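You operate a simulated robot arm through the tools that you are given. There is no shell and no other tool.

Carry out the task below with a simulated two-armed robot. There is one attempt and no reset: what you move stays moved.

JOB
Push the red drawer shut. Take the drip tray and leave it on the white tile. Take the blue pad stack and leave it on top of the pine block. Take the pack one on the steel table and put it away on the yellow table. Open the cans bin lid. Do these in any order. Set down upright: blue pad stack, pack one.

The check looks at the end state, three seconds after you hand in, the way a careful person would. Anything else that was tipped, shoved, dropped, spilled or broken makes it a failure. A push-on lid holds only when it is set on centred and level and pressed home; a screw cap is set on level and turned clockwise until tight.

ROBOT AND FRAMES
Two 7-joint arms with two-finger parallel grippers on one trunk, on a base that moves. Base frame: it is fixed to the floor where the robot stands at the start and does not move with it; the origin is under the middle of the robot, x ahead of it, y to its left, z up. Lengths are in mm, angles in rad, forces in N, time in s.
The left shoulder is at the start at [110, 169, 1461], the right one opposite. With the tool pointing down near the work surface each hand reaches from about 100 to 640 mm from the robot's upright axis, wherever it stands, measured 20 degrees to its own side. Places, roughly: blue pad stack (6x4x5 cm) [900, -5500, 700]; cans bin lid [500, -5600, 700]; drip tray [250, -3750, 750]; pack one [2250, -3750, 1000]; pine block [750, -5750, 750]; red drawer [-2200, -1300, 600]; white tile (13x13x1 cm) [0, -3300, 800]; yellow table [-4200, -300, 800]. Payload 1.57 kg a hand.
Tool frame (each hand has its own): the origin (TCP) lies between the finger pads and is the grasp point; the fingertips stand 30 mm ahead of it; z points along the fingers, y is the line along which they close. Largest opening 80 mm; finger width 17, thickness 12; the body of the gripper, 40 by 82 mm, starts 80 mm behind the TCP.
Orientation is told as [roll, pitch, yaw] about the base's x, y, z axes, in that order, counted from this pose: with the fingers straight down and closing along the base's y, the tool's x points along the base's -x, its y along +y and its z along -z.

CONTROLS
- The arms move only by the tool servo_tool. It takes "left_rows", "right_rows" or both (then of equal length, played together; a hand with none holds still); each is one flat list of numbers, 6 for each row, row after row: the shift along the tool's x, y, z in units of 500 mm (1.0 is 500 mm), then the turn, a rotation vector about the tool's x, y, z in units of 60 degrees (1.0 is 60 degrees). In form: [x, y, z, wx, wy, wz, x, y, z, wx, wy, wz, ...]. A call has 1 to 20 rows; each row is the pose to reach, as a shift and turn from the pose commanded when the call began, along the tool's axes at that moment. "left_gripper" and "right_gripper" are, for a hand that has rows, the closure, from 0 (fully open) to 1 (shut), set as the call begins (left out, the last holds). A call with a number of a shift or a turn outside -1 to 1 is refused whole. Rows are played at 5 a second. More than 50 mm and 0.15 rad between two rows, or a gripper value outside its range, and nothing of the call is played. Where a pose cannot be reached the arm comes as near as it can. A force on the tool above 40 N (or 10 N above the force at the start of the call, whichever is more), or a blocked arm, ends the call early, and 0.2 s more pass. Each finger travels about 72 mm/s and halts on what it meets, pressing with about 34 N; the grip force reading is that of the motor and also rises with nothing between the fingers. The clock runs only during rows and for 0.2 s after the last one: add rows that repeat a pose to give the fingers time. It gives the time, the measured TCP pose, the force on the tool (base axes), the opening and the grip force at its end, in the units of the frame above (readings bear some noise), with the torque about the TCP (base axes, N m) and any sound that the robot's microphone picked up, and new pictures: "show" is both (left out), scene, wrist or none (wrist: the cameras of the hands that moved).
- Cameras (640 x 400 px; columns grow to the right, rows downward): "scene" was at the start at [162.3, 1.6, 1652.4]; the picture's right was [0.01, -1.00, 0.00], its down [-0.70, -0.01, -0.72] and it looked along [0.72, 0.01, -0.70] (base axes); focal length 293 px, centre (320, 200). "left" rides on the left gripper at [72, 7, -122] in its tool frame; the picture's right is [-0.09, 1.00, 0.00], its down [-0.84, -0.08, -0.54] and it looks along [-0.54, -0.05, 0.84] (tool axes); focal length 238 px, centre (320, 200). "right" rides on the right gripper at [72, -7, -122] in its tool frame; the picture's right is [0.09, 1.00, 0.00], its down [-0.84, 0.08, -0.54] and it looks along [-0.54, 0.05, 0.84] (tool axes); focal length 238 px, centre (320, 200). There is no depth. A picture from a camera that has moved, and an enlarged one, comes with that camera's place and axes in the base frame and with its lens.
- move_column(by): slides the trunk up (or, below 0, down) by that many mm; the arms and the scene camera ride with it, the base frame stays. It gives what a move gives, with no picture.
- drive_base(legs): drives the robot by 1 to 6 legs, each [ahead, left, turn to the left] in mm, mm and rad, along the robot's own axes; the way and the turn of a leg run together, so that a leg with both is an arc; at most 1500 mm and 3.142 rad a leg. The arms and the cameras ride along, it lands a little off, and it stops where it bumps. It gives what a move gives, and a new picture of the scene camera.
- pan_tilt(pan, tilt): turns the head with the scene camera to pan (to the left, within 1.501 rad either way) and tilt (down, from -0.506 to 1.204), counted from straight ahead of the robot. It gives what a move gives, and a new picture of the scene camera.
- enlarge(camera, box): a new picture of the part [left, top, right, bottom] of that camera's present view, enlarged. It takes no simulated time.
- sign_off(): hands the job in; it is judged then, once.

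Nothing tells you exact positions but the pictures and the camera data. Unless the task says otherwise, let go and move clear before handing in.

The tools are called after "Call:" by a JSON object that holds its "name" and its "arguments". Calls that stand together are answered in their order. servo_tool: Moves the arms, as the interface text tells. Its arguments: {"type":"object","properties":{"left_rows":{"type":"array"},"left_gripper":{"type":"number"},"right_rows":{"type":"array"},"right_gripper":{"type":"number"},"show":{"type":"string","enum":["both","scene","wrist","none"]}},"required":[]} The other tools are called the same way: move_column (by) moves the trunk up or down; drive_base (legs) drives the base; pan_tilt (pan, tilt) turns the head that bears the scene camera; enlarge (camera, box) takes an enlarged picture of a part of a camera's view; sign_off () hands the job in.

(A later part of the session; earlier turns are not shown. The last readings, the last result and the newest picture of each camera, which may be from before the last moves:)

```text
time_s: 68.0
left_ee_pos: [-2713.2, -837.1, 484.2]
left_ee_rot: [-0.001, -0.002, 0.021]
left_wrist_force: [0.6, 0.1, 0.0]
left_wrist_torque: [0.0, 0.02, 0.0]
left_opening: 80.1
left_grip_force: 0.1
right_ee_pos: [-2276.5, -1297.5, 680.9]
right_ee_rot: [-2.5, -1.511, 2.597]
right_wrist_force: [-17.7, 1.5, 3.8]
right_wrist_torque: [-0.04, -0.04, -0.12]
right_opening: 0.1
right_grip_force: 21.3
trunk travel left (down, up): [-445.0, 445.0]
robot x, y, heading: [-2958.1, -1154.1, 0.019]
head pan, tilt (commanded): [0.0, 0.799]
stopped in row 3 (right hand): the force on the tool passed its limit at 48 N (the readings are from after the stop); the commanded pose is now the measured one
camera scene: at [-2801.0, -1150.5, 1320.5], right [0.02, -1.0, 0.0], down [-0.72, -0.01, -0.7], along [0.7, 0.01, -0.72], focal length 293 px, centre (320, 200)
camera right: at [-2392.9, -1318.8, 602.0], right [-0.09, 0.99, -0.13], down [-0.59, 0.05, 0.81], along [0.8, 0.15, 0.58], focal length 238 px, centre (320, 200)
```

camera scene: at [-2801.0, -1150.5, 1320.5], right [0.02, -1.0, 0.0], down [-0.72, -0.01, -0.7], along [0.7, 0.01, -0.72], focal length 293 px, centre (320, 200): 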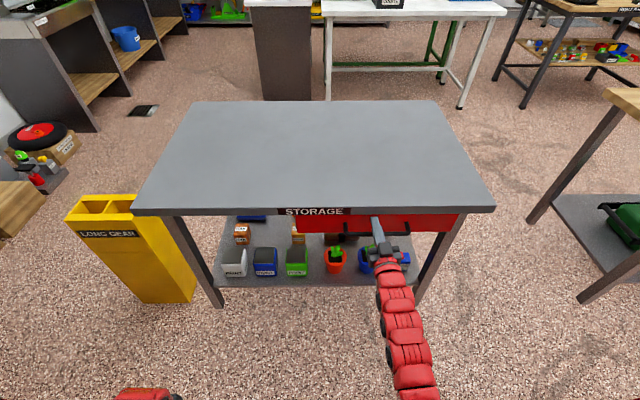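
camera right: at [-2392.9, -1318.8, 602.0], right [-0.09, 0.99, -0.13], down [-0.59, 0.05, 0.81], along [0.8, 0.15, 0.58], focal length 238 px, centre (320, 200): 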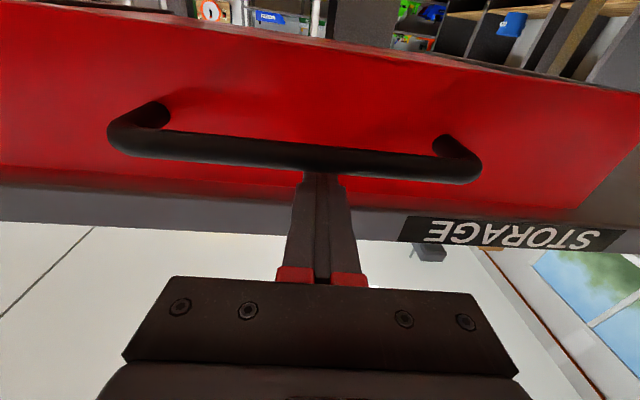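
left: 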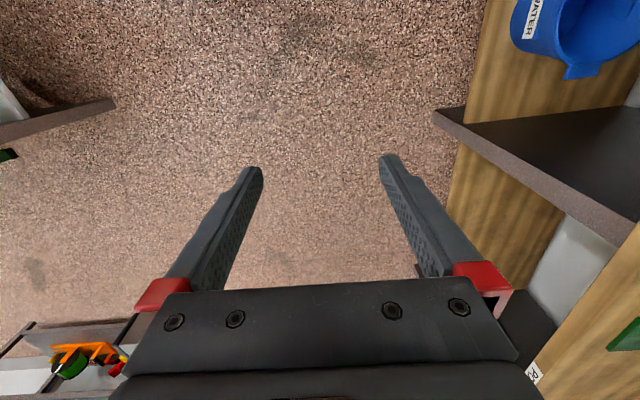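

The push hit 48 N with the panel near the table edge. I'll push once more gently to check it's at its stop.

Call:
{"name": "servo_tool", "arguments": {"right_rows": [0.0005, -0.0007, 0.01, 0, 0, 0, 0.001, -0.0014, 0.02, 0, 0, 0, 0.0016, -0.002, 0.03, 0, 0, 0, 0.0022, -0.0028, 0.04, 0, 0, 0, 0.003, -0.003, 0.06, 0, 0, 0], "show": "wrist"}}

Call:
{"name": "enlarge", "arguments": {"camera": "scene", "box": [270, 180, 510, 330]}}

```text
time_s: 68.4
left_ee_pos: [-2713.8, -835.8, 485.3]
left_ee_rot: [0.0, -0.005, 0.018]
left_wrist_force: [-1.4, -0.1, -0.1]
left_wrist_torque: [0.0, -0.01, 0.01]
left_opening: 79.7
left_grip_force: 0.0
right_ee_pos: [-2277.0, -1298.1, 679.9]
right_ee_rot: [-2.495, -1.51, 2.591]
right_wrist_force: [-20.3, -0.3, 5.9]
right_wrist_torque: [-0.05, -0.08, -0.16]
right_opening: 0.1
right_grip_force: 21.3
trunk travel left (down, up): [-445.0, 445.0]
robot x, y, heading: [-2961.9, -1154.0, 0.017]
head pan, tilt (commanded): [0.0, 0.799]
stopped in row 1 (right hand): the force on the tool passed its limit at 48 N (the readings are from after the stop); the commanded pose is now the measured one
camera right: at [-2392.9, -1318.8, 602.0], right [-0.09, 0.99, -0.13], down [-0.59, 0.05, 0.81], along [0.8, 0.15, 0.58], focal length 238 px, centre (320, 200)
```

right: 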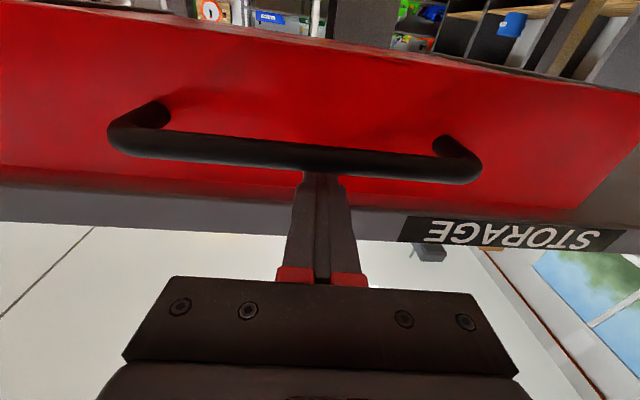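

```text
2.67 times, centred on (390, 255) of scene
camera zoom: at [-2804.1, -1150.5, 1320.9], right [0.02, -1.0, 0.0], down [-0.71, -0.01, -0.7], along [0.7, 0.01, -0.72], focal length 780 px, centre (133, 53)
```

zoom: 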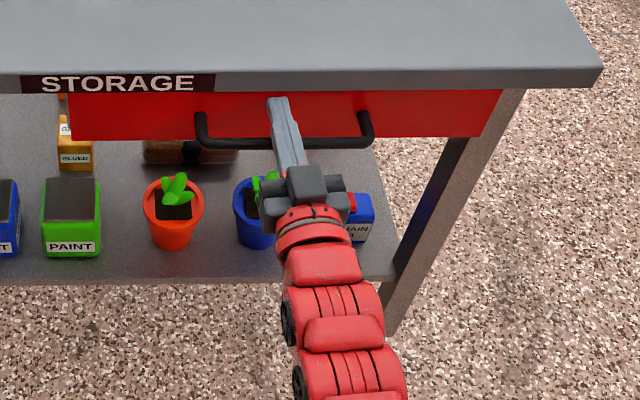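

The drawer is at its stop and shut. I'll back the hand off and return it to the tucked, pointing-down pose.

Call:
{"name": "servo_tool", "arguments": {"right_rows": [0, 0, -0.09, 0, 0, 0, 0, 0, -0.18, 0, 0, 0, 0, 0, -0.27, 0, 0, 0, 0, 0, -0.36, 0, 0, 0], "show": "none"}}

Call:
{"name": "servo_tool", "arguments": {"right_rows": [0.033, -0.008, -0.033, 0, 0.125, 0, 0.066, -0.016, -0.066, 0, 0.25, 0, 0.1, -0.025, -0.1, 0, 0.375, 0, 0.132, -0.033, -0.133, 0, 0.5, 0, 0.165, -0.04, -0.166, 0, 0.625, 0, 0.198, -0.05, -0.2, 0, 0.75, 0], "right_gripper": 0, "show": "none"}}

Call:
{"name": "servo_tool", "arguments": {"right_rows": [0.046, -0.008, 0, 0, 0.11, 0, 0.093, -0.016, 0, 0, 0.22, 0, 0.14, -0.025, 0, 0, 0.33, 0, 0.186, -0.033, 0, 0, 0.44, 0, 0.233, -0.04, 0, 0, 0.55, 0, 0.28, -0.05, 0, 0, 0.69, 0], "show": "scene"}}

```text
time_s: 69.4
left_ee_pos: [-2713.3, -837.4, 484.9]
left_ee_rot: [0.0, -0.003, 0.022]
left_wrist_force: [-0.5, 1.1, 0.3]
left_wrist_torque: [0.02, 0.0, 0.01]
left_opening: 80.1
left_grip_force: 0.0
right_ee_pos: [-2454.5, -1315.4, 670.4]
right_ee_rot: [-2.461, -1.514, 2.556]
right_wrist_force: [-0.4, -0.4, 0.0]
right_wrist_torque: [0.01, -0.01, 0.0]
right_opening: 0.0
right_grip_force: 21.7
trunk travel left (down, up): [-445.0, 445.0]
robot x, y, heading: [-2962.5, -1150.9, 0.018]
head pan, tilt (commanded): [0.0, 0.799]
```

```text
time_s: 70.8
left_ee_pos: [-2709.0, -842.6, 487.6]
left_ee_rot: [0.014, 0.007, 0.022]
left_wrist_force: [-0.2, -0.1, 0.1]
left_wrist_torque: [0.03, 0.02, 0.0]
left_opening: 80.1
left_grip_force: 0.0
right_ee_pos: [-2535.0, -1362.4, 541.0]
right_ee_rot: [-0.023, -0.821, 0.109]
right_wrist_force: [-1.4, -0.3, -1.5]
right_wrist_torque: [-0.01, -0.1, 0.01]
right_opening: 80.0
right_grip_force: 0.0
right hand out of reach, approached as far as the arm can: row 4, 5, 6
trunk travel left (down, up): [-445.0, 445.0]
robot x, y, heading: [-2963.5, -1156.0, 0.023]
head pan, tilt (commanded): [0.0, 0.799]
```

```text
time_s: 72.2
left_ee_pos: [-2711.1, -837.7, 484.7]
left_ee_rot: [-0.001, 0.001, 0.02]
left_wrist_force: [1.0, 0.4, -0.4]
left_wrist_torque: [-0.01, -0.01, 0.01]
left_opening: 80.1
left_grip_force: 0.0
right_ee_pos: [-2631.1, -1394.0, 444.7]
right_ee_rot: [-0.037, -0.104, 0.098]
right_wrist_force: [-0.8, -0.1, 0.0]
right_wrist_torque: [0.01, 0.02, -0.02]
right_opening: 79.8
right_grip_force: 0.0
right hand out of reach, approached as far as the arm can: row 1, 2
trunk travel left (down, up): [-445.0, 445.0]
robot x, y, heading: [-2961.3, -1156.7, 0.022]
head pan, tilt (commanded): [0.0, 0.799]
camera scene: at [-2800.0, -1150.8, 1320.2], right [0.02, -1.0, 0.0], down [-0.72, -0.01, -0.7], along [0.7, 0.01, -0.72], focal length 293 px, centre (320, 200)
```

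scene: 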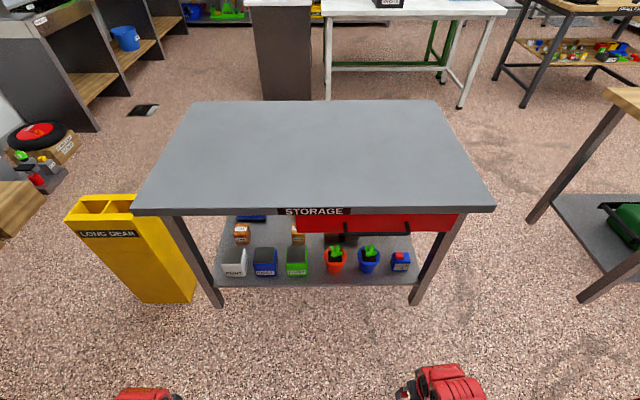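

The red drawer is closed. I'll straighten the right hand, raise the trunk, then strafe south down the west lane toward the other stations.

Call:
{"name": "servo_tool", "arguments": {"right_rows": [0.0, 0, 0, -0.017, 0.05, 0.037, 0.03, 0, 0, -0.035, 0.1, 0.0745, 0.03, 0, 0, -0.035, 0.1, 0.0745], "show": "none"}}

Call:
{"name": "move_column", "arguments": {"by": 330}}

Call:
{"name": "pan_tilt", "arguments": {"pan": -1.45, "tilt": 0.45}}

```text
time_s: 73.0
left_ee_pos: [-2712.2, -837.4, 484.8]
left_ee_rot: [0.0, 0.0, 0.02]
left_wrist_force: [0.2, 0.8, 0.1]
left_wrist_torque: [-0.03, -0.03, -0.02]
left_opening: 79.8
left_grip_force: 0.0
right_ee_pos: [-2645.3, -1396.6, 443.1]
right_ee_rot: [0.006, -0.002, 0.017]
right_wrist_force: [0.5, 0.4, 0.0]
right_wrist_torque: [0.0, 0.01, 0.02]
right_opening: 80.1
right_grip_force: 0.1
trunk travel left (down, up): [-445.0, 445.0]
robot x, y, heading: [-2958.3, -1153.0, 0.018]
head pan, tilt (commanded): [0.0, 0.799]
```

```text
time_s: 76.2
left_ee_pos: [-2712.3, -837.2, 814.4]
left_ee_rot: [0.0, -0.001, 0.021]
left_wrist_force: [0.0, 0.0, 0.5]
left_wrist_torque: [-0.01, -0.01, -0.01]
left_opening: 80.0
left_grip_force: 0.1
right_ee_pos: [-2643.6, -1396.7, 773.4]
right_ee_rot: [0.007, -0.004, 0.018]
right_wrist_force: [0.4, 0.7, 0.0]
right_wrist_torque: [0.03, 0.02, 0.0]
right_opening: 80.0
right_grip_force: 0.1
trunk travel left (down, up): [-775.0, 115.0]
robot x, y, heading: [-2958.4, -1154.6, 0.022]
head pan, tilt (commanded): [0.0, 0.799]
```

```text
time_s: 77.8
left_ee_pos: [-2711.3, -837.0, 814.9]
left_ee_rot: [-0.001, 0.0, 0.021]
left_wrist_force: [0.1, 0.3, 1.2]
left_wrist_torque: [-0.03, 0.01, -0.04]
left_opening: 79.9
left_grip_force: 0.1
right_ee_pos: [-2644.2, -1396.3, 772.8]
right_ee_rot: [0.003, -0.006, 0.019]
right_wrist_force: [0.4, -0.6, -0.7]
right_wrist_torque: [0.01, -0.04, 0.01]
right_opening: 80.1
right_grip_force: 0.1
trunk travel left (down, up): [-775.0, 115.0]
robot x, y, heading: [-2960.7, -1156.1, 0.023]
head pan, tilt (commanded): [-1.45, 0.45]
camera scene: at [-2868.0, -1243.3, 1680.7], right [-0.99, -0.14, 0.0], down [-0.06, 0.43, -0.9], along [0.13, -0.89, -0.44], focal length 293 px, centre (320, 200)
```

scene: 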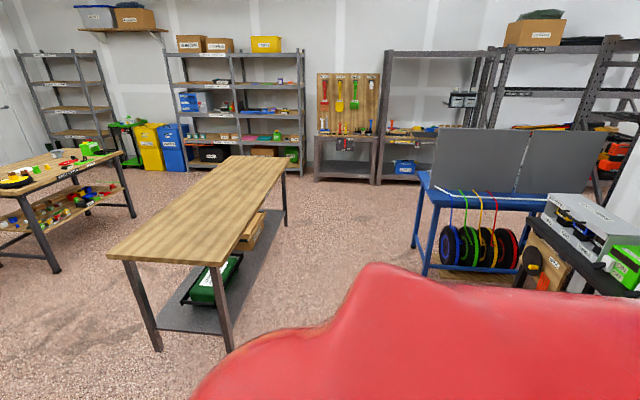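

The lane south is clear between the wood table and the blue rack. I'll strafe south about 3 m then drive east.

Call:
{"name": "drive_base", "arguments": {"legs": [[60, -1100, -0.02], [0, -1000, 0], [0, -1000, 0]]}}

Call:
{"name": "pan_tilt", "arguments": {"pan": -0.2, "tilt": 0.45}}

```text
time_s: 93.0
left_ee_pos: [-2618.8, -3936.4, 814.6]
left_ee_rot: [0.0, 0.0, -0.002]
left_wrist_force: [0.6, 0.3, -0.2]
left_wrist_torque: [0.01, 0.0, 0.0]
left_opening: 80.1
left_grip_force: 0.1
right_ee_pos: [-2562.5, -4496.9, 772.0]
right_ee_rot: [0.005, -0.003, -0.004]
right_wrist_force: [-0.9, -0.4, 0.7]
right_wrist_torque: [-0.02, 0.01, -0.02]
right_opening: 79.8
right_grip_force: 0.1
trunk travel left (down, up): [-775.0, 115.0]
robot x, y, heading: [-2875.4, -4245.1, 0.003]
head pan, tilt (commanded): [-1.45, 0.45]
camera scene: at [-2783.1, -4338.3, 1680.7], right [-0.99, -0.12, 0.0], down [-0.05, 0.43, -0.9], along [0.11, -0.89, -0.44], focal length 293 px, centre (320, 200)
```

scene: 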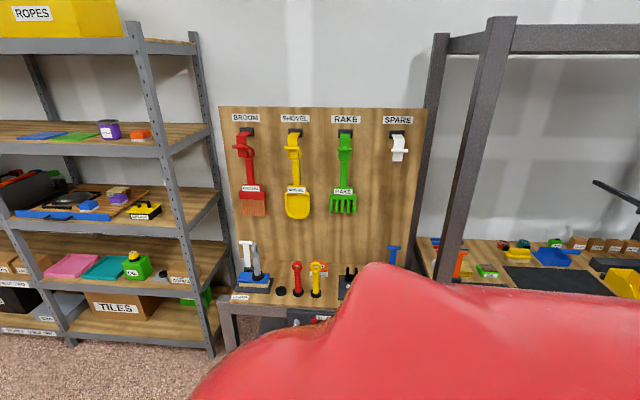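

```text
time_s: 94.4
left_ee_pos: [-2618.5, -3935.5, 814.1]
left_ee_rot: [0.0, 0.001, -0.003]
left_wrist_force: [-0.4, 0.1, -0.2]
left_wrist_torque: [0.01, 0.02, -0.01]
left_opening: 79.9
left_grip_force: 0.0
right_ee_pos: [-2564.1, -4495.9, 772.2]
right_ee_rot: [0.005, -0.006, -0.004]
right_wrist_force: [-0.3, 0.3, -1.0]
right_wrist_torque: [0.01, 0.0, 0.0]
right_opening: 79.9
right_grip_force: 0.0
trunk travel left (down, up): [-775.0, 115.0]
robot x, y, heading: [-2871.9, -4247.0, -0.002]
head pan, tilt (commanded): [-0.201, 0.45]
camera scene: at [-2703.9, -4265.5, 1680.7], right [-0.2, -0.98, 0.0], down [-0.43, 0.09, -0.9], along [0.88, -0.18, -0.44], focal length 293 px, centre (320, 200)
```

scene: 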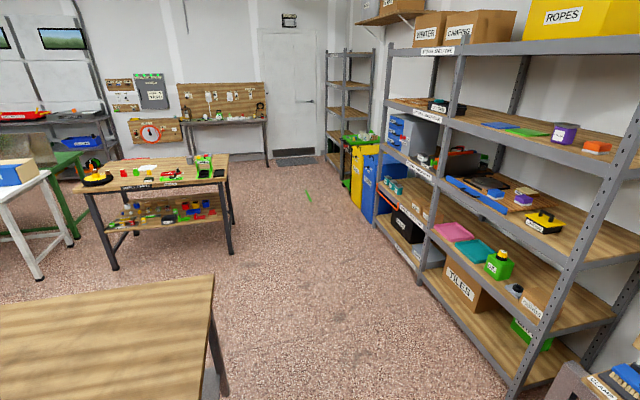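

The corridor between the wood table and shelves is open. Let me zoom at the center table with the drip tray.

Call:
{"name": "enlarge", "arguments": {"camera": "scene", "box": [70, 130, 250, 280]}}

Call:
{"name": "drive_base", "arguments": {"legs": [[0, -450, 0], [1000, 0, 0], [800, 0, 0]]}}

Call:
{"name": "pan_tilt", "arguments": {"pan": 0.6, "tilt": 0.5}}

Call:
{"name": "pan_tilt", "arguments": {"pan": -0.4, "tilt": 0.5}}

```text
2.67 times, centred on (160, 205) of scene
camera zoom: at [-2703.9, -4265.5, 1680.7], right [-0.2, -0.98, 0.0], down [-0.43, 0.09, -0.9], along [0.88, -0.18, -0.44], focal length 780 px, centre (747, 187)
```

zoom: 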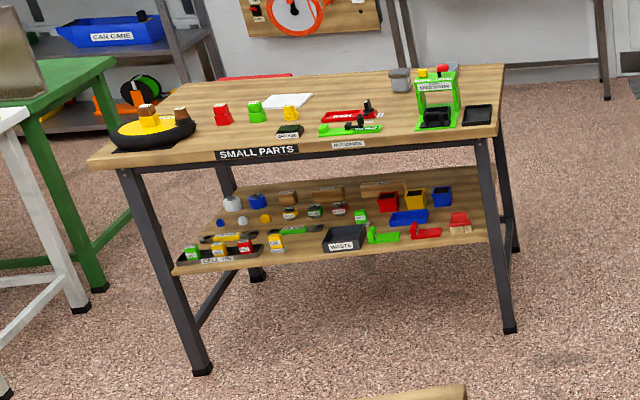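

```text
time_s: 105.8
left_ee_pos: [-829.6, -4382.5, 814.6]
left_ee_rot: [0.001, 0.0, 0.007]
left_wrist_force: [0.3, -0.9, -0.2]
left_wrist_torque: [-0.01, 0.0, -0.01]
left_opening: 80.1
left_grip_force: 0.0
right_ee_pos: [-769.8, -4942.9, 773.6]
right_ee_rot: [0.004, -0.003, 0.007]
right_wrist_force: [-0.7, 0.4, 0.4]
right_wrist_torque: [-0.03, -0.05, 0.02]
right_opening: 79.8
right_grip_force: 0.0
trunk travel left (down, up): [-775.0, 115.0]
robot x, y, heading: [-1084.1, -4693.3, 0.008]
head pan, tilt (commanded): [-0.201, 0.45]
camera scene: at [-912.1, -4713.6, 1680.7], right [-0.19, -0.98, 0.0], down [-0.43, 0.08, -0.9], along [0.88, -0.17, -0.44], focal length 293 px, centre (320, 200)
```

scene: 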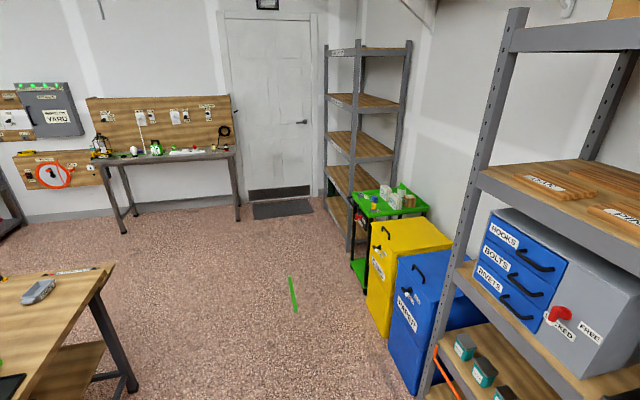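

```text
time_s: 106.9
left_ee_pos: [-828.1, -4383.7, 813.3]
left_ee_rot: [-0.001, -0.002, 0.008]
left_wrist_force: [-0.5, 0.2, -0.1]
left_wrist_torque: [0.01, 0.0, 0.04]
left_opening: 80.1
left_grip_force: 0.0
right_ee_pos: [-768.1, -4942.7, 772.8]
right_ee_rot: [0.005, -0.002, 0.005]
right_wrist_force: [-0.9, 0.5, 0.7]
right_wrist_torque: [0.0, 0.0, -0.01]
right_opening: 80.0
right_grip_force: 0.0
trunk travel left (down, up): [-775.0, 115.0]
robot x, y, heading: [-1081.3, -4698.8, 0.008]
head pan, tilt (commanded): [0.6, 0.499]
camera scene: at [-927.5, -4644.0, 1676.2], right [0.57, -0.82, 0.0], down [-0.39, -0.27, -0.88], along [0.72, 0.5, -0.48], focal length 293 px, centre (320, 200)
```

scene: 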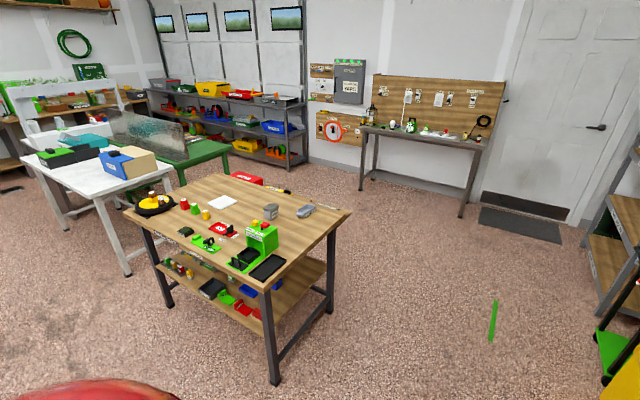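

```text
time_s: 108.2
left_ee_pos: [-829.5, -4382.4, 814.2]
left_ee_rot: [0.001, -0.001, 0.009]
left_wrist_force: [0.2, 0.5, -0.1]
left_wrist_torque: [0.0, -0.01, -0.02]
left_opening: 79.8
left_grip_force: 0.1
right_ee_pos: [-768.7, -4943.4, 772.4]
right_ee_rot: [0.004, -0.002, 0.007]
right_wrist_force: [-0.3, -0.9, -0.1]
right_wrist_torque: [-0.02, -0.02, -0.02]
right_opening: 79.8
right_grip_force: 0.1
trunk travel left (down, up): [-775.0, 115.0]
robot x, y, heading: [-1078.5, -4697.3, 0.007]
head pan, tilt (commanded): [-0.4, 0.499]
camera scene: at [-918.2, -4730.6, 1676.2], right [-0.38, -0.92, 0.0], down [-0.44, 0.18, -0.88], along [0.81, -0.33, -0.48], focal length 293 px, centre (320, 200)
```

scene: 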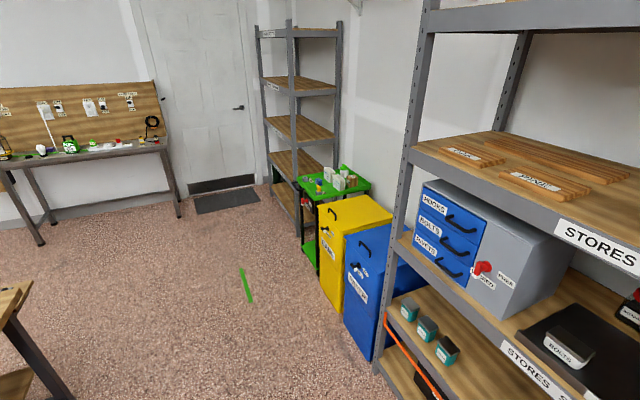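

I see the yellow cans bin, the green stand, and the steel table. Let me zoom in.

Call:
{"name": "enlarge", "arguments": {"camera": "scene", "box": [280, 150, 440, 270]}}

Call:
{"name": "pan_tilt", "arguments": {"pan": 0.6, "tilt": 0.5}}

Call:
{"name": "enlarge", "arguments": {"camera": "scene", "box": [120, 160, 360, 310]}}

Call:
{"name": "enlarge", "arguments": {"camera": "scene", "box": [350, 60, 510, 160]}}

```text
3.33 times, centred on (360, 210) of scene
camera zoom: at [-918.2, -4730.6, 1676.2], right [-0.38, -0.92, 0.0], down [-0.44, 0.18, -0.88], along [0.81, -0.33, -0.48], focal length 975 px, centre (187, 167)
```

zoom: 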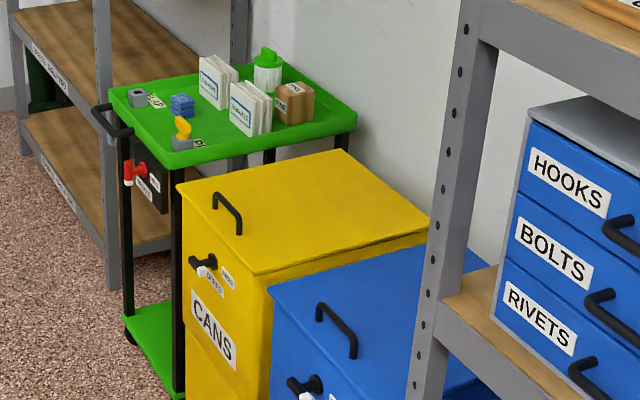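

```text
time_s: 109.4
left_ee_pos: [-830.1, -4383.0, 814.6]
left_ee_rot: [0.0, -0.002, 0.007]
left_wrist_force: [0.0, 0.1, 0.1]
left_wrist_torque: [-0.02, 0.05, 0.01]
left_opening: 80.1
left_grip_force: 0.0
right_ee_pos: [-769.9, -4944.3, 773.4]
right_ee_rot: [0.005, -0.003, 0.006]
right_wrist_force: [0.0, -0.2, 0.5]
right_wrist_torque: [0.03, 0.0, 0.0]
right_opening: 79.8
right_grip_force: 0.1
trunk travel left (down, up): [-775.0, 115.0]
robot x, y, heading: [-1082.0, -4698.3, 0.008]
head pan, tilt (commanded): [0.6, 0.499]
camera scene: at [-927.6, -4644.0, 1676.2], right [0.57, -0.82, 0.0], down [-0.39, -0.27, -0.88], along [0.72, 0.5, -0.48], focal length 293 px, centre (320, 200)
```

scene: 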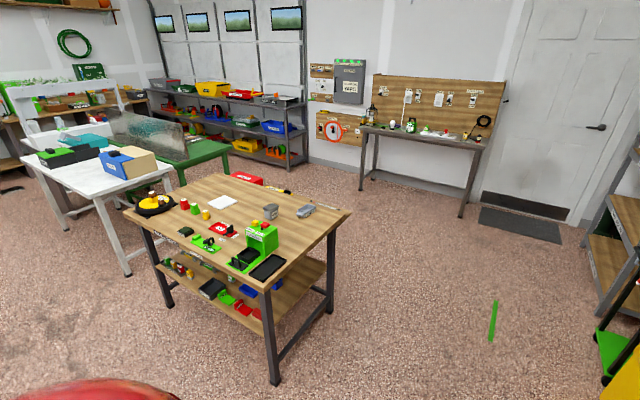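

```text
2.67 times, centred on (240, 235) of scene
camera zoom: at [-927.6, -4644.0, 1676.2], right [0.57, -0.82, 0.0], down [-0.39, -0.27, -0.88], along [0.72, 0.5, -0.48], focal length 780 px, centre (533, 107)
```

zoom: 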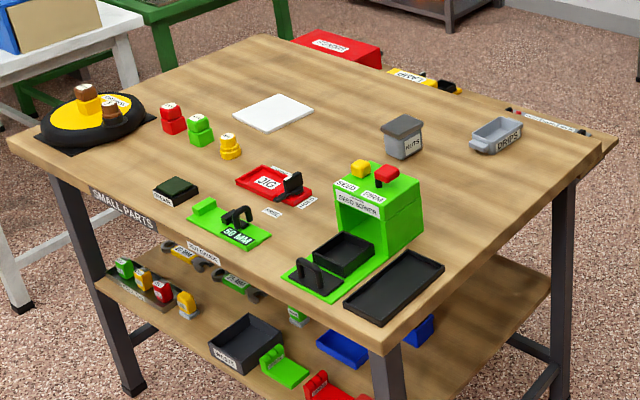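

```text
4.00 times, centred on (430, 110) of scene
camera zoom: at [-927.6, -4644.0, 1676.2], right [0.57, -0.82, 0.0], down [-0.39, -0.27, -0.88], along [0.72, 0.5, -0.48], focal length 1170 px, centre (-120, 560)
```

zoom: 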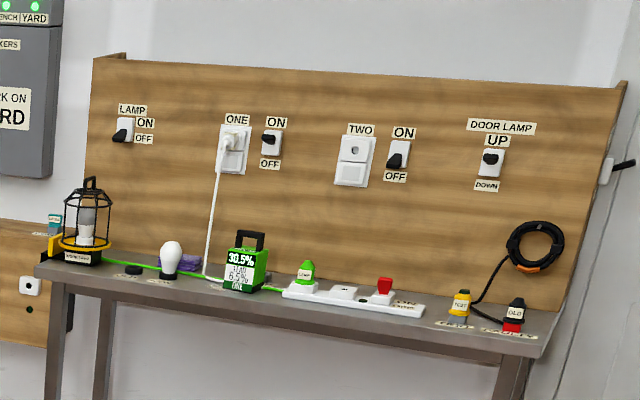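

Found: DRIPS tray at about (241,-3730), white tile at (25,-3253), pack one on the steel table, pads and pine block on the green cart, CANS bin beside it. There's a green strip on the floor; I'll check it and the bin latch.

Call:
{"name": "enlarge", "arguments": {"camera": "scene", "box": [440, 270, 560, 360]}}

Call:
{"name": "pan_tilt", "arguments": {"pan": -0.4, "tilt": 0.5}}

Call:
{"name": "enlarge", "arguments": {"camera": "scene", "box": [310, 190, 400, 260]}}

Call:
{"name": "enlarge", "arguments": {"camera": "scene", "box": [295, 155, 385, 215]}}

```text
4.44 times, centred on (500, 315) of scene
camera zoom: at [-927.6, -4644.0, 1676.2], right [0.57, -0.82, 0.0], down [-0.39, -0.27, -0.88], along [0.72, 0.5, -0.48], focal length 1301 px, centre (-480, -311)
```

zoom: 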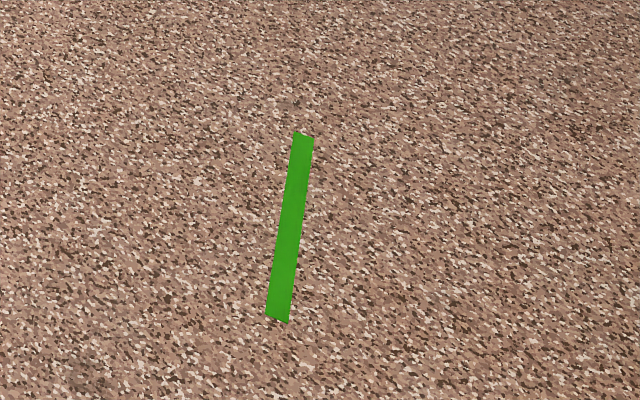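

```text
time_s: 110.7
left_ee_pos: [-830.3, -4383.9, 813.1]
left_ee_rot: [0.002, 0.0, 0.006]
left_wrist_force: [0.9, -0.9, 0.2]
left_wrist_torque: [0.02, 0.01, -0.04]
left_opening: 80.2
left_grip_force: 0.0
right_ee_pos: [-769.4, -4942.3, 772.2]
right_ee_rot: [0.005, -0.003, 0.007]
right_wrist_force: [0.6, -0.5, -0.1]
right_wrist_torque: [0.0, -0.03, 0.03]
right_opening: 80.2
right_grip_force: 0.0
trunk travel left (down, up): [-775.0, 115.0]
robot x, y, heading: [-1084.5, -4701.7, 0.005]
head pan, tilt (commanded): [-0.4, 0.499]
camera scene: at [-918.2, -4730.6, 1676.2], right [-0.38, -0.92, 0.0], down [-0.44, 0.18, -0.88], along [0.81, -0.33, -0.48], focal length 293 px, centre (320, 200)
```

scene: 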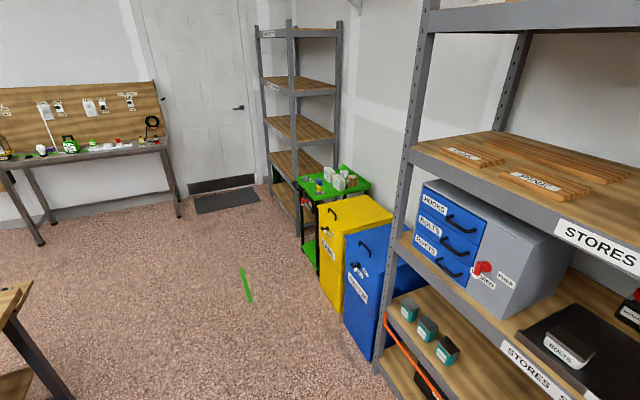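

```text
5.71 times, centred on (355, 225) of scene
camera zoom: at [-918.2, -4730.6, 1676.2], right [-0.38, -0.92, 0.0], down [-0.44, 0.18, -0.88], along [0.81, -0.33, -0.48], focal length 1672 px, centre (120, 57)
```

zoom: 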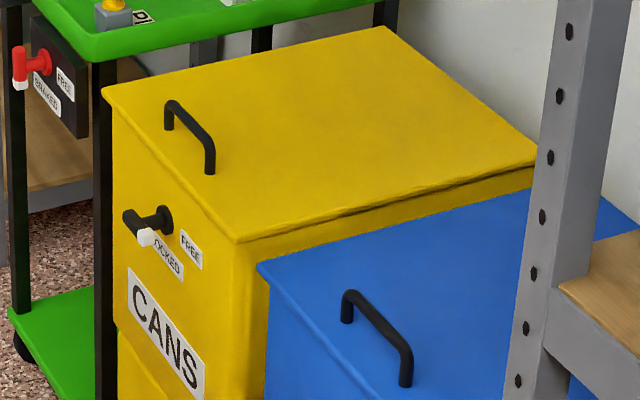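

```text
6.67 times, centred on (340, 185) of scene
camera zoom: at [-918.2, -4730.6, 1676.2], right [-0.38, -0.92, 0.0], down [-0.44, 0.18, -0.88], along [0.81, -0.33, -0.48], focal length 1951 px, centre (187, 300)
```

zoom: 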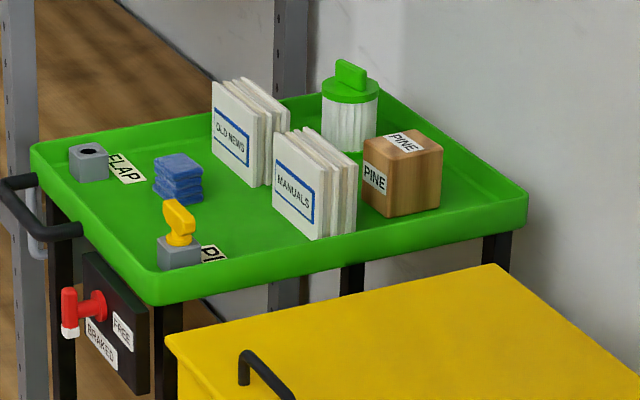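

The bin has a LOCKED/FREE latch lever on its front, pointing at LOCKED; the cart is braked. I'll look straight down to learn the size of my own base.

Call:
{"name": "pan_tilt", "arguments": {"pan": 0.0, "tilt": 1.2}}

Call:
{"name": "pan_tilt", "arguments": {"pan": -1.2, "tilt": 1.2}}

```text
time_s: 111.8
left_ee_pos: [-829.8, -4383.6, 814.5]
left_ee_rot: [-0.001, 0.0, 0.009]
left_wrist_force: [0.4, -0.1, -0.2]
left_wrist_torque: [0.0, 0.0, 0.02]
left_opening: 80.0
left_grip_force: 0.1
right_ee_pos: [-768.1, -4944.0, 773.2]
right_ee_rot: [0.004, -0.003, 0.007]
right_wrist_force: [0.7, -0.1, -0.1]
right_wrist_torque: [-0.01, 0.01, -0.02]
right_opening: 79.9
right_grip_force: 0.0
trunk travel left (down, up): [-775.0, 115.0]
robot x, y, heading: [-1084.9, -4694.7, 0.016]
head pan, tilt (commanded): [0.0, 1.201]
camera scene: at [-946.4, -4695.5, 1622.6], right [0.01, -1.0, 0.0], down [-0.93, -0.01, -0.36], along [0.36, 0.0, -0.93], focal length 293 px, centre (320, 200)
```

scene: 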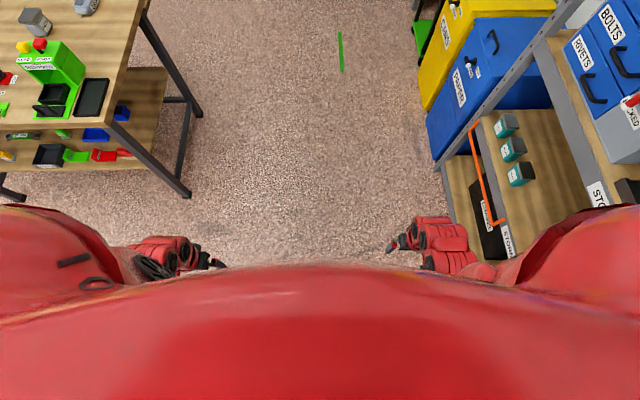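

```text
time_s: 113.2
left_ee_pos: [-829.3, -4384.2, 814.8]
left_ee_rot: [-0.001, -0.002, 0.008]
left_wrist_force: [0.2, -0.2, -0.7]
left_wrist_torque: [-0.01, 0.01, -0.02]
left_opening: 80.1
left_grip_force: 0.1
right_ee_pos: [-769.2, -4943.3, 772.8]
right_ee_rot: [0.003, -0.003, 0.007]
right_wrist_force: [0.4, -0.2, 0.4]
right_wrist_torque: [-0.02, 0.0, -0.03]
right_opening: 80.0
right_grip_force: 0.1
trunk travel left (down, up): [-775.0, 115.0]
robot x, y, heading: [-1082.1, -4697.7, 0.005]
head pan, tilt (commanded): [-1.201, 1.201]
camera scene: at [-981.7, -4747.9, 1622.5], right [-0.93, -0.37, 0.0], down [-0.34, 0.87, -0.36], along [0.13, -0.34, -0.93], focal length 293 px, centre (320, 200)
```

scene: 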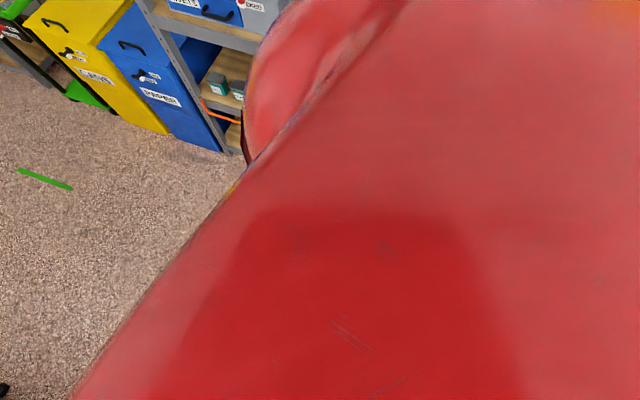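

My torso front is about 180 mm ahead of the axis. I'll drive to (≈680, -4700) and turn to face the south wall with the bin and cart.

Call:
{"name": "drive_base", "arguments": {"legs": [[900, 0, 0], [860, 0, 0], [0, 0, -1.575]]}}

Call:
{"name": "pan_tilt", "arguments": {"pan": 0.0, "tilt": 0.7}}

```text
time_s: 126.0
left_ee_pos: [1007.4, -4919.7, 813.7]
left_ee_rot: [0.0, -0.001, -1.553]
left_wrist_force: [-0.1, 0.6, 0.7]
left_wrist_torque: [0.01, -0.02, 0.01]
left_opening: 80.1
left_grip_force: 0.0
right_ee_pos: [447.8, -4987.1, 772.6]
right_ee_rot: [0.004, -0.003, -1.556]
right_wrist_force: [-0.6, 0.4, 0.3]
right_wrist_torque: [0.01, 0.01, 0.02]
right_opening: 79.9
right_grip_force: 0.1
trunk travel left (down, up): [-775.0, 115.0]
robot x, y, heading: [690.5, -4670.7, -1.556]
head pan, tilt (commanded): [-1.201, 1.201]
camera scene: at [639.9, -4771.4, 1622.5], right [-0.38, 0.93, 0.0], down [0.86, 0.35, -0.36], along [-0.34, -0.14, -0.93], focal length 293 px, centre (320, 200)
```

scene: 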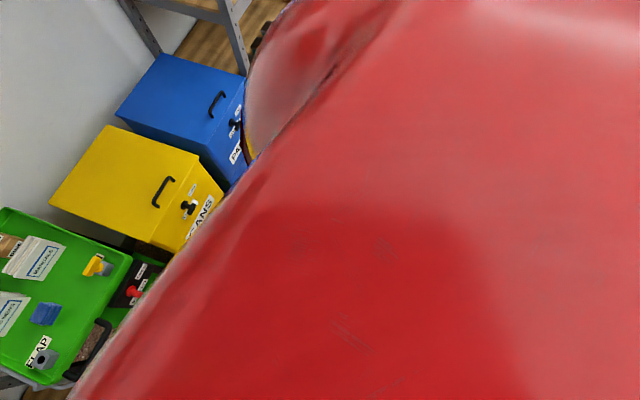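

```text
time_s: 127.4
left_ee_pos: [1006.9, -4920.2, 814.3]
left_ee_rot: [0.002, -0.002, -1.553]
left_wrist_force: [-0.5, -0.8, -0.3]
left_wrist_torque: [-0.05, 0.01, 0.02]
left_opening: 80.1
left_grip_force: 0.1
right_ee_pos: [447.9, -4987.1, 772.5]
right_ee_rot: [0.007, -0.002, -1.555]
right_wrist_force: [0.3, -0.2, -0.4]
right_wrist_torque: [0.02, 0.02, -0.01]
right_opening: 80.1
right_grip_force: 0.0
trunk travel left (down, up): [-775.0, 115.0]
robot x, y, heading: [690.7, -4672.1, -1.553]
head pan, tilt (commanded): [0.0, 0.7]
camera scene: at [693.2, -4835.2, 1658.5], right [-1.0, -0.02, 0.0], down [-0.01, 0.64, -0.76], along [0.01, -0.76, -0.64], focal length 293 px, centre (320, 200)
```

scene: 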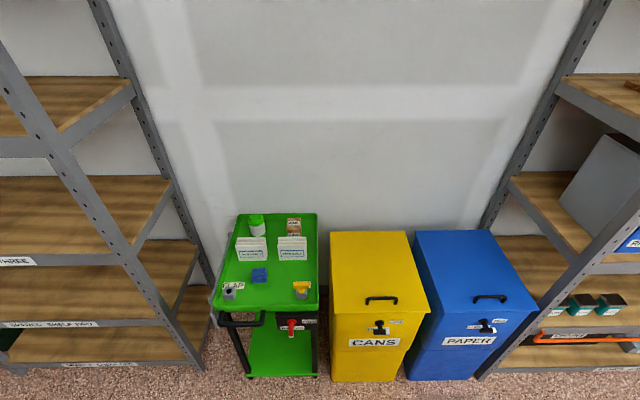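

Call:
{"name": "enlarge", "arguments": {"camera": "scene", "box": [205, 205, 325, 305]}}

Call:
{"name": "enlarge", "arguments": {"camera": "scene", "box": [325, 270, 445, 360]}}

```text
4.00 times, centred on (265, 255) of scene
camera zoom: at [693.2, -4835.2, 1658.5], right [-1.0, -0.02, 0.0], down [-0.01, 0.64, -0.76], along [0.01, -0.76, -0.64], focal length 1170 px, centre (540, -20)
```

zoom: 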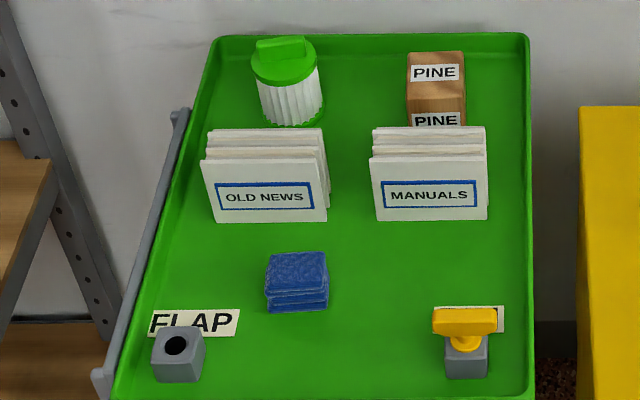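

```text
4.44 times, centred on (385, 315) of scene
camera zoom: at [693.2, -4835.2, 1658.5], right [-1.0, -0.02, 0.0], down [-0.01, 0.64, -0.76], along [0.01, -0.76, -0.64], focal length 1301 px, centre (31, -311)
```

zoom: 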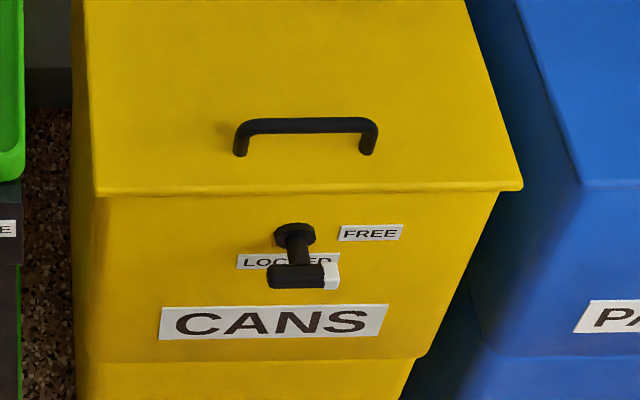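

The lever's white tip points to FREE, so the lid isn't locked. Pads are near (924,-5470), pine block near (814,-5696). I'll raise both hands to z≈900 before driving closer.

Call:
{"name": "servo_tool", "arguments": {"left_rows": [-0.05, 0, -0.06, 0, 0, 0, -0.1, 0, -0.12, 0, 0, 0, -0.15, 0, -0.18, 0, 0, 0, -0.2, 0, -0.2, 0, 0, 0, -0.2, 0, -0.2, 0, 0, 0], "right_rows": [-0.04, 0, -0.07, 0, 0, 0, -0.08, 0, -0.14, 0, 0, 0, -0.12, 0, -0.21, 0, 0, 0, -0.15, 0, -0.27, 0, 0, 0, -0.15, 0, -0.27, 0, 0, 0], "left_gripper": 0, "right_gripper": 0, "show": "none"}}

Call:
{"name": "drive_base", "arguments": {"legs": [[220, 0, -0.015]]}}

Call:
{"name": "pan_tilt", "arguments": {"pan": 0.0, "tilt": 0.9}}

```text
time_s: 128.6
left_ee_pos: [1007.9, -5021.3, 915.2]
left_ee_rot: [0.0, -0.002, -1.556]
left_wrist_force: [-0.4, -0.1, -1.0]
left_wrist_torque: [0.01, -0.04, -0.02]
left_opening: 80.0
left_grip_force: 0.0
left hand out of reach, approached as far as the arm can: row 1, 2, 3
right_ee_pos: [448.0, -5060.3, 908.2]
right_ee_rot: [0.006, -0.003, -1.559]
right_wrist_force: [-0.3, 0.9, -0.3]
right_wrist_torque: [-0.05, 0.02, 0.04]
right_opening: 79.9
right_grip_force: 0.1
trunk travel left (down, up): [-775.0, 115.0]
robot x, y, heading: [692.6, -4669.5, -1.557]
head pan, tilt (commanded): [0.0, 0.7]
```

```text
time_s: 130.3
left_ee_pos: [1006.3, -5244.7, 914.0]
left_ee_rot: [0.0, -0.002, -1.567]
left_wrist_force: [0.0, -0.4, 0.2]
left_wrist_torque: [0.03, -0.01, 0.0]
left_opening: 80.0
left_grip_force: 0.0
right_ee_pos: [445.9, -5278.3, 908.0]
right_ee_rot: [0.004, -0.005, -1.567]
right_wrist_force: [0.9, -0.1, -0.8]
right_wrist_torque: [0.02, 0.01, 0.01]
right_opening: 79.9
right_grip_force: 0.1
trunk travel left (down, up): [-775.0, 115.0]
robot x, y, heading: [693.2, -4888.5, -1.565]
head pan, tilt (commanded): [0.0, 0.7]
camera scene: at [693.3, -5055.2, 1658.5], right [-1.0, 0.0, 0.0], down [0.0, 0.64, -0.76], along [0.0, -0.76, -0.64], focal length 293 px, centre (320, 200)
```

scene: 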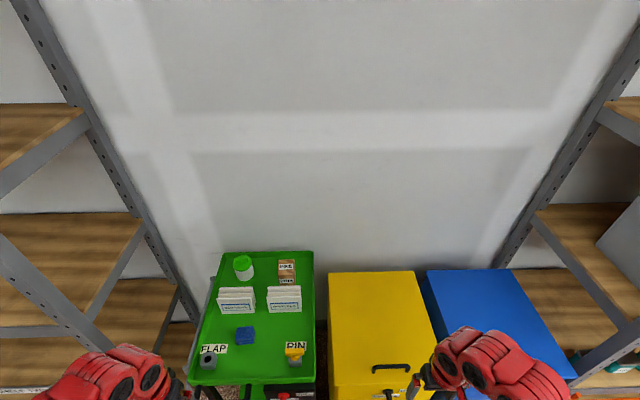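

```text
time_s: 131.0
left_ee_pos: [1006.3, -5245.9, 914.0]
left_ee_rot: [0.0, 0.001, -1.565]
left_wrist_force: [-0.7, 0.3, -0.3]
left_wrist_torque: [-0.02, 0.03, -0.02]
left_opening: 80.0
left_grip_force: 0.0
right_ee_pos: [445.5, -5278.4, 906.7]
right_ee_rot: [0.005, -0.005, -1.57]
right_wrist_force: [0.1, -0.2, -0.1]
right_wrist_torque: [-0.02, 0.01, -0.01]
right_opening: 80.3
right_grip_force: 0.1
trunk travel left (down, up): [-775.0, 115.0]
robot x, y, heading: [692.8, -4889.9, -1.569]
head pan, tilt (commanded): [0.0, 0.901]
camera scene: at [693.3, -5046.2, 1642.4], right [-1.0, 0.0, 0.0], down [0.0, 0.78, -0.62], along [0.0, -0.62, -0.78], focal length 293 px, centre (320, 200)
```

scene: 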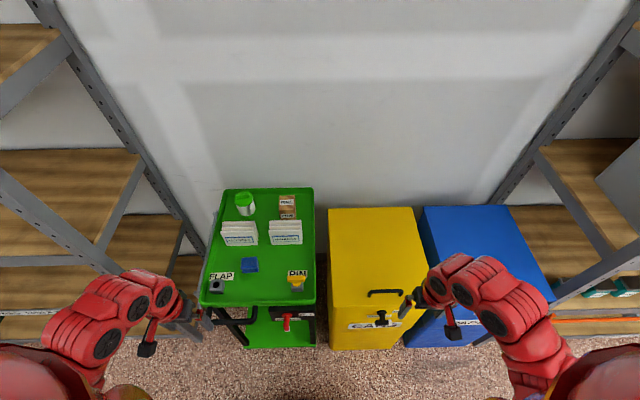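

Both stations are in front of me. I'll edge 110 mm closer, then lift the hands and lower the trunk to gain reach.

Call:
{"name": "drive_base", "arguments": {"legs": [[110, 0, 0]]}}

Call:
{"name": "servo_tool", "arguments": {"left_rows": [-0.05, 0, -0.08, 0, 0, 0, -0.1, 0, -0.16, 0, 0, 0, -0.15, 0, -0.24, 0, 0, 0, -0.2, 0, -0.32, 0, 0, 0, -0.2, 0, -0.32, 0, 0, 0], "right_rows": [-0.05, 0, -0.08, 0, 0, 0, -0.1, 0, -0.16, 0, 0, 0, -0.15, 0, -0.24, 0, 0, 0, -0.2, 0, -0.32, 0, 0, 0, -0.2, 0, -0.32, 0, 0, 0], "show": "none"}}

Call:
{"name": "move_column", "arguments": {"by": -180}}

Call:
{"name": "pan_tilt", "arguments": {"pan": 0.0, "tilt": 0.9}}

```text
time_s: 132.2
left_ee_pos: [1007.0, -5354.9, 913.2]
left_ee_rot: [-0.001, -0.001, -1.566]
left_wrist_force: [-0.3, 0.6, -0.8]
left_wrist_torque: [-0.01, 0.01, -0.02]
left_opening: 79.9
left_grip_force: 0.0
right_ee_pos: [446.7, -5386.9, 908.5]
right_ee_rot: [0.005, -0.005, -1.569]
right_wrist_force: [-0.7, 0.1, 0.8]
right_wrist_torque: [0.0, 0.03, -0.03]
right_opening: 80.3
right_grip_force: 0.0
trunk travel left (down, up): [-775.0, 115.0]
robot x, y, heading: [691.5, -4999.4, -1.569]
head pan, tilt (commanded): [0.0, 0.901]
camera scene: at [693.8, -5155.3, 1642.4], right [-1.0, 0.0, 0.0], down [0.0, 0.78, -0.62], along [0.0, -0.62, -0.78], focal length 293 px, centre (320, 200)
```

scene: 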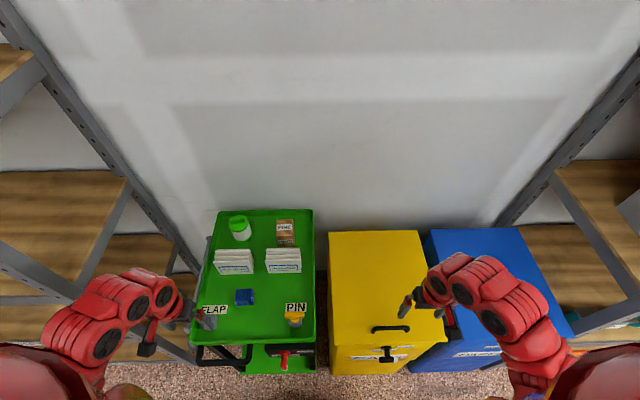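

```text
time_s: 133.4
left_ee_pos: [986.5, -5404.4, 1019.0]
left_ee_rot: [-0.014, -0.056, -1.567]
left_wrist_force: [0.6, -0.7, 0.2]
left_wrist_torque: [-0.05, -0.02, 0.01]
left_opening: 80.1
left_grip_force: 0.0
left hand out of reach, approached as far as the arm can: row 2, 3, 4, 5
right_ee_pos: [464.4, -5432.2, 1011.7]
right_ee_rot: [0.03, -0.047, -1.571]
right_wrist_force: [0.0, -0.1, 0.1]
right_wrist_torque: [-0.03, 0.0, -0.01]
right_opening: 79.9
right_grip_force: 0.1
right hand out of reach, approached as far as the arm can: row 2, 3, 4, 5
trunk travel left (down, up): [-775.0, 115.0]
robot x, y, heading: [692.3, -5001.5, -1.57]
head pan, tilt (commanded): [0.0, 0.901]
```

```text
time_s: 135.4
left_ee_pos: [986.5, -5403.8, 838.7]
left_ee_rot: [-0.014, -0.055, -1.565]
left_wrist_force: [0.2, -0.3, -0.3]
left_wrist_torque: [-0.01, 0.03, -0.04]
left_opening: 80.1
left_grip_force: 0.0
right_ee_pos: [464.2, -5433.3, 830.5]
right_ee_rot: [0.028, -0.048, -1.57]
right_wrist_force: [-0.3, -0.6, 0.0]
right_wrist_torque: [-0.05, -0.04, 0.0]
right_opening: 80.0
right_grip_force: 0.0
trunk travel left (down, up): [-595.0, 295.0]
robot x, y, heading: [693.8, -5002.3, -1.57]
head pan, tilt (commanded): [0.0, 0.901]
```

```text
time_s: 136.0
left_ee_pos: [987.0, -5403.9, 840.0]
left_ee_rot: [-0.013, -0.056, -1.566]
left_wrist_force: [-0.4, 0.0, -0.4]
left_wrist_torque: [-0.01, -0.01, -0.02]
left_opening: 80.0
left_grip_force: 0.1
right_ee_pos: [464.0, -5431.9, 832.2]
right_ee_rot: [0.03, -0.047, -1.571]
right_wrist_force: [-0.2, 0.0, -0.1]
right_wrist_torque: [-0.03, -0.03, 0.01]
right_opening: 80.1
right_grip_force: 0.0
trunk travel left (down, up): [-595.0, 295.0]
robot x, y, heading: [693.2, -4995.1, -1.567]
head pan, tilt (commanded): [0.0, 0.901]
camera scene: at [693.8, -5155.7, 1462.4], right [-1.0, 0.0, 0.0], down [0.0, 0.78, -0.62], along [0.0, -0.62, -0.78], focal length 293 px, centre (320, 200)
```

scene: 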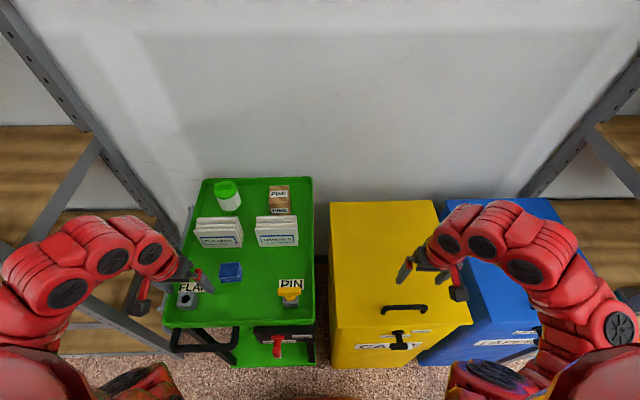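

I'll zoom in on the cart from this view for accurate positions.

Call:
{"name": "enlarge", "arguments": {"camera": "scene", "box": [160, 170, 330, 320]}}

Call:
{"name": "enlarge", "arguments": {"camera": "scene", "box": [320, 190, 490, 380]}}

Call:
{"name": "enlarge", "arguments": {"camera": "left", "box": [0, 0, 640, 400]}}

Call:
{"name": "enlarge", "arguments": {"camera": "right", "box": [0, 0, 640, 400]}}

```text
2.67 times, centred on (245, 245) of scene
camera zoom: at [693.8, -5155.7, 1462.4], right [-1.0, 0.0, 0.0], down [0.0, 0.78, -0.62], along [0.0, -0.62, -0.78], focal length 780 px, centre (520, 80)
```

zoom: 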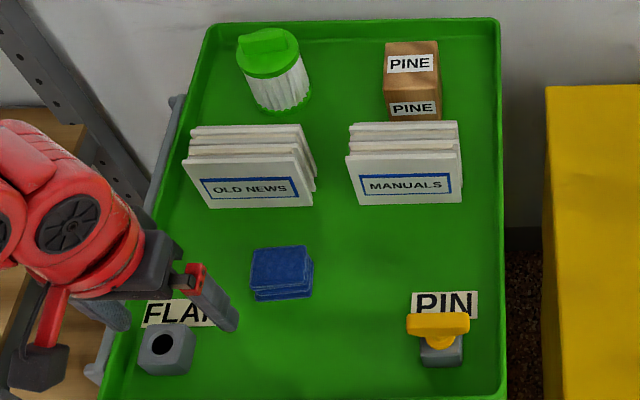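

```text
2.11 times, centred on (405, 285) of scene
camera zoom: at [693.8, -5155.7, 1462.4], right [-1.0, 0.0, 0.0], down [0.0, 0.78, -0.62], along [0.0, -0.62, -0.78], focal length 616 px, centre (141, 21)
```

zoom: 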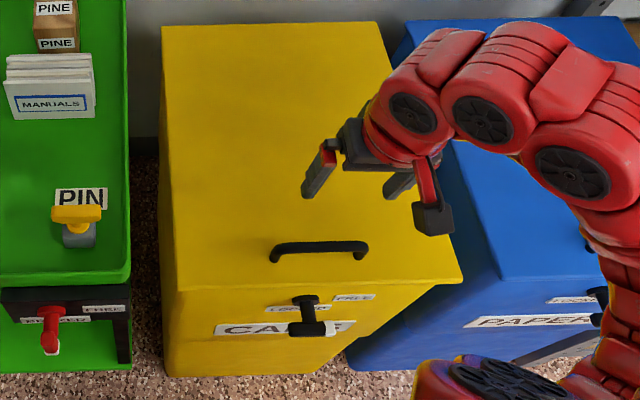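

```text
1.00 times, centred on (320, 200) of left (not enlarged: the box is as wide or as high as the picture)
camera zoom: at [994.3, -5325.0, 957.0], right [1.0, -0.09, -0.01], down [-0.07, -0.81, 0.59], along [-0.06, -0.59, -0.81], focal length 238 px, centre (320, 200)
```

zoom: 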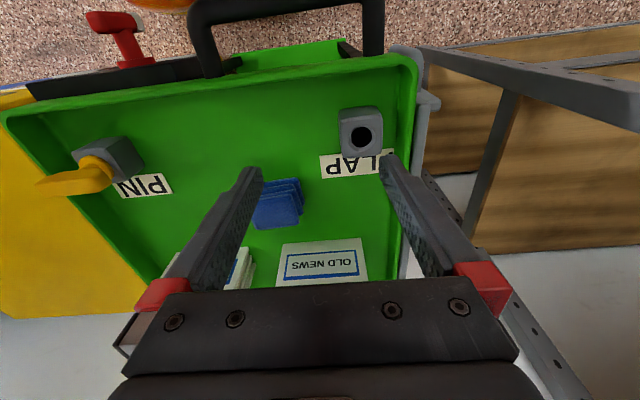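

```text
1.00 times, centred on (320, 200) of right (not enlarged: the box is as wide or as high as the picture)
camera zoom: at [455.1, -5355.1, 949.2], right [1.0, 0.09, 0.02], down [0.06, -0.81, 0.58], along [0.07, -0.58, -0.81], focal length 238 px, centre (320, 200)
```

zoom: 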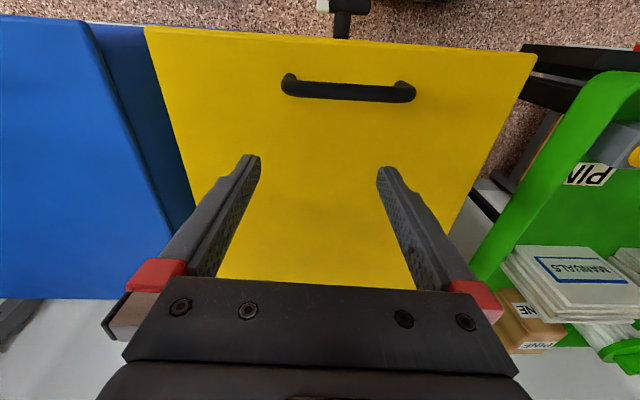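

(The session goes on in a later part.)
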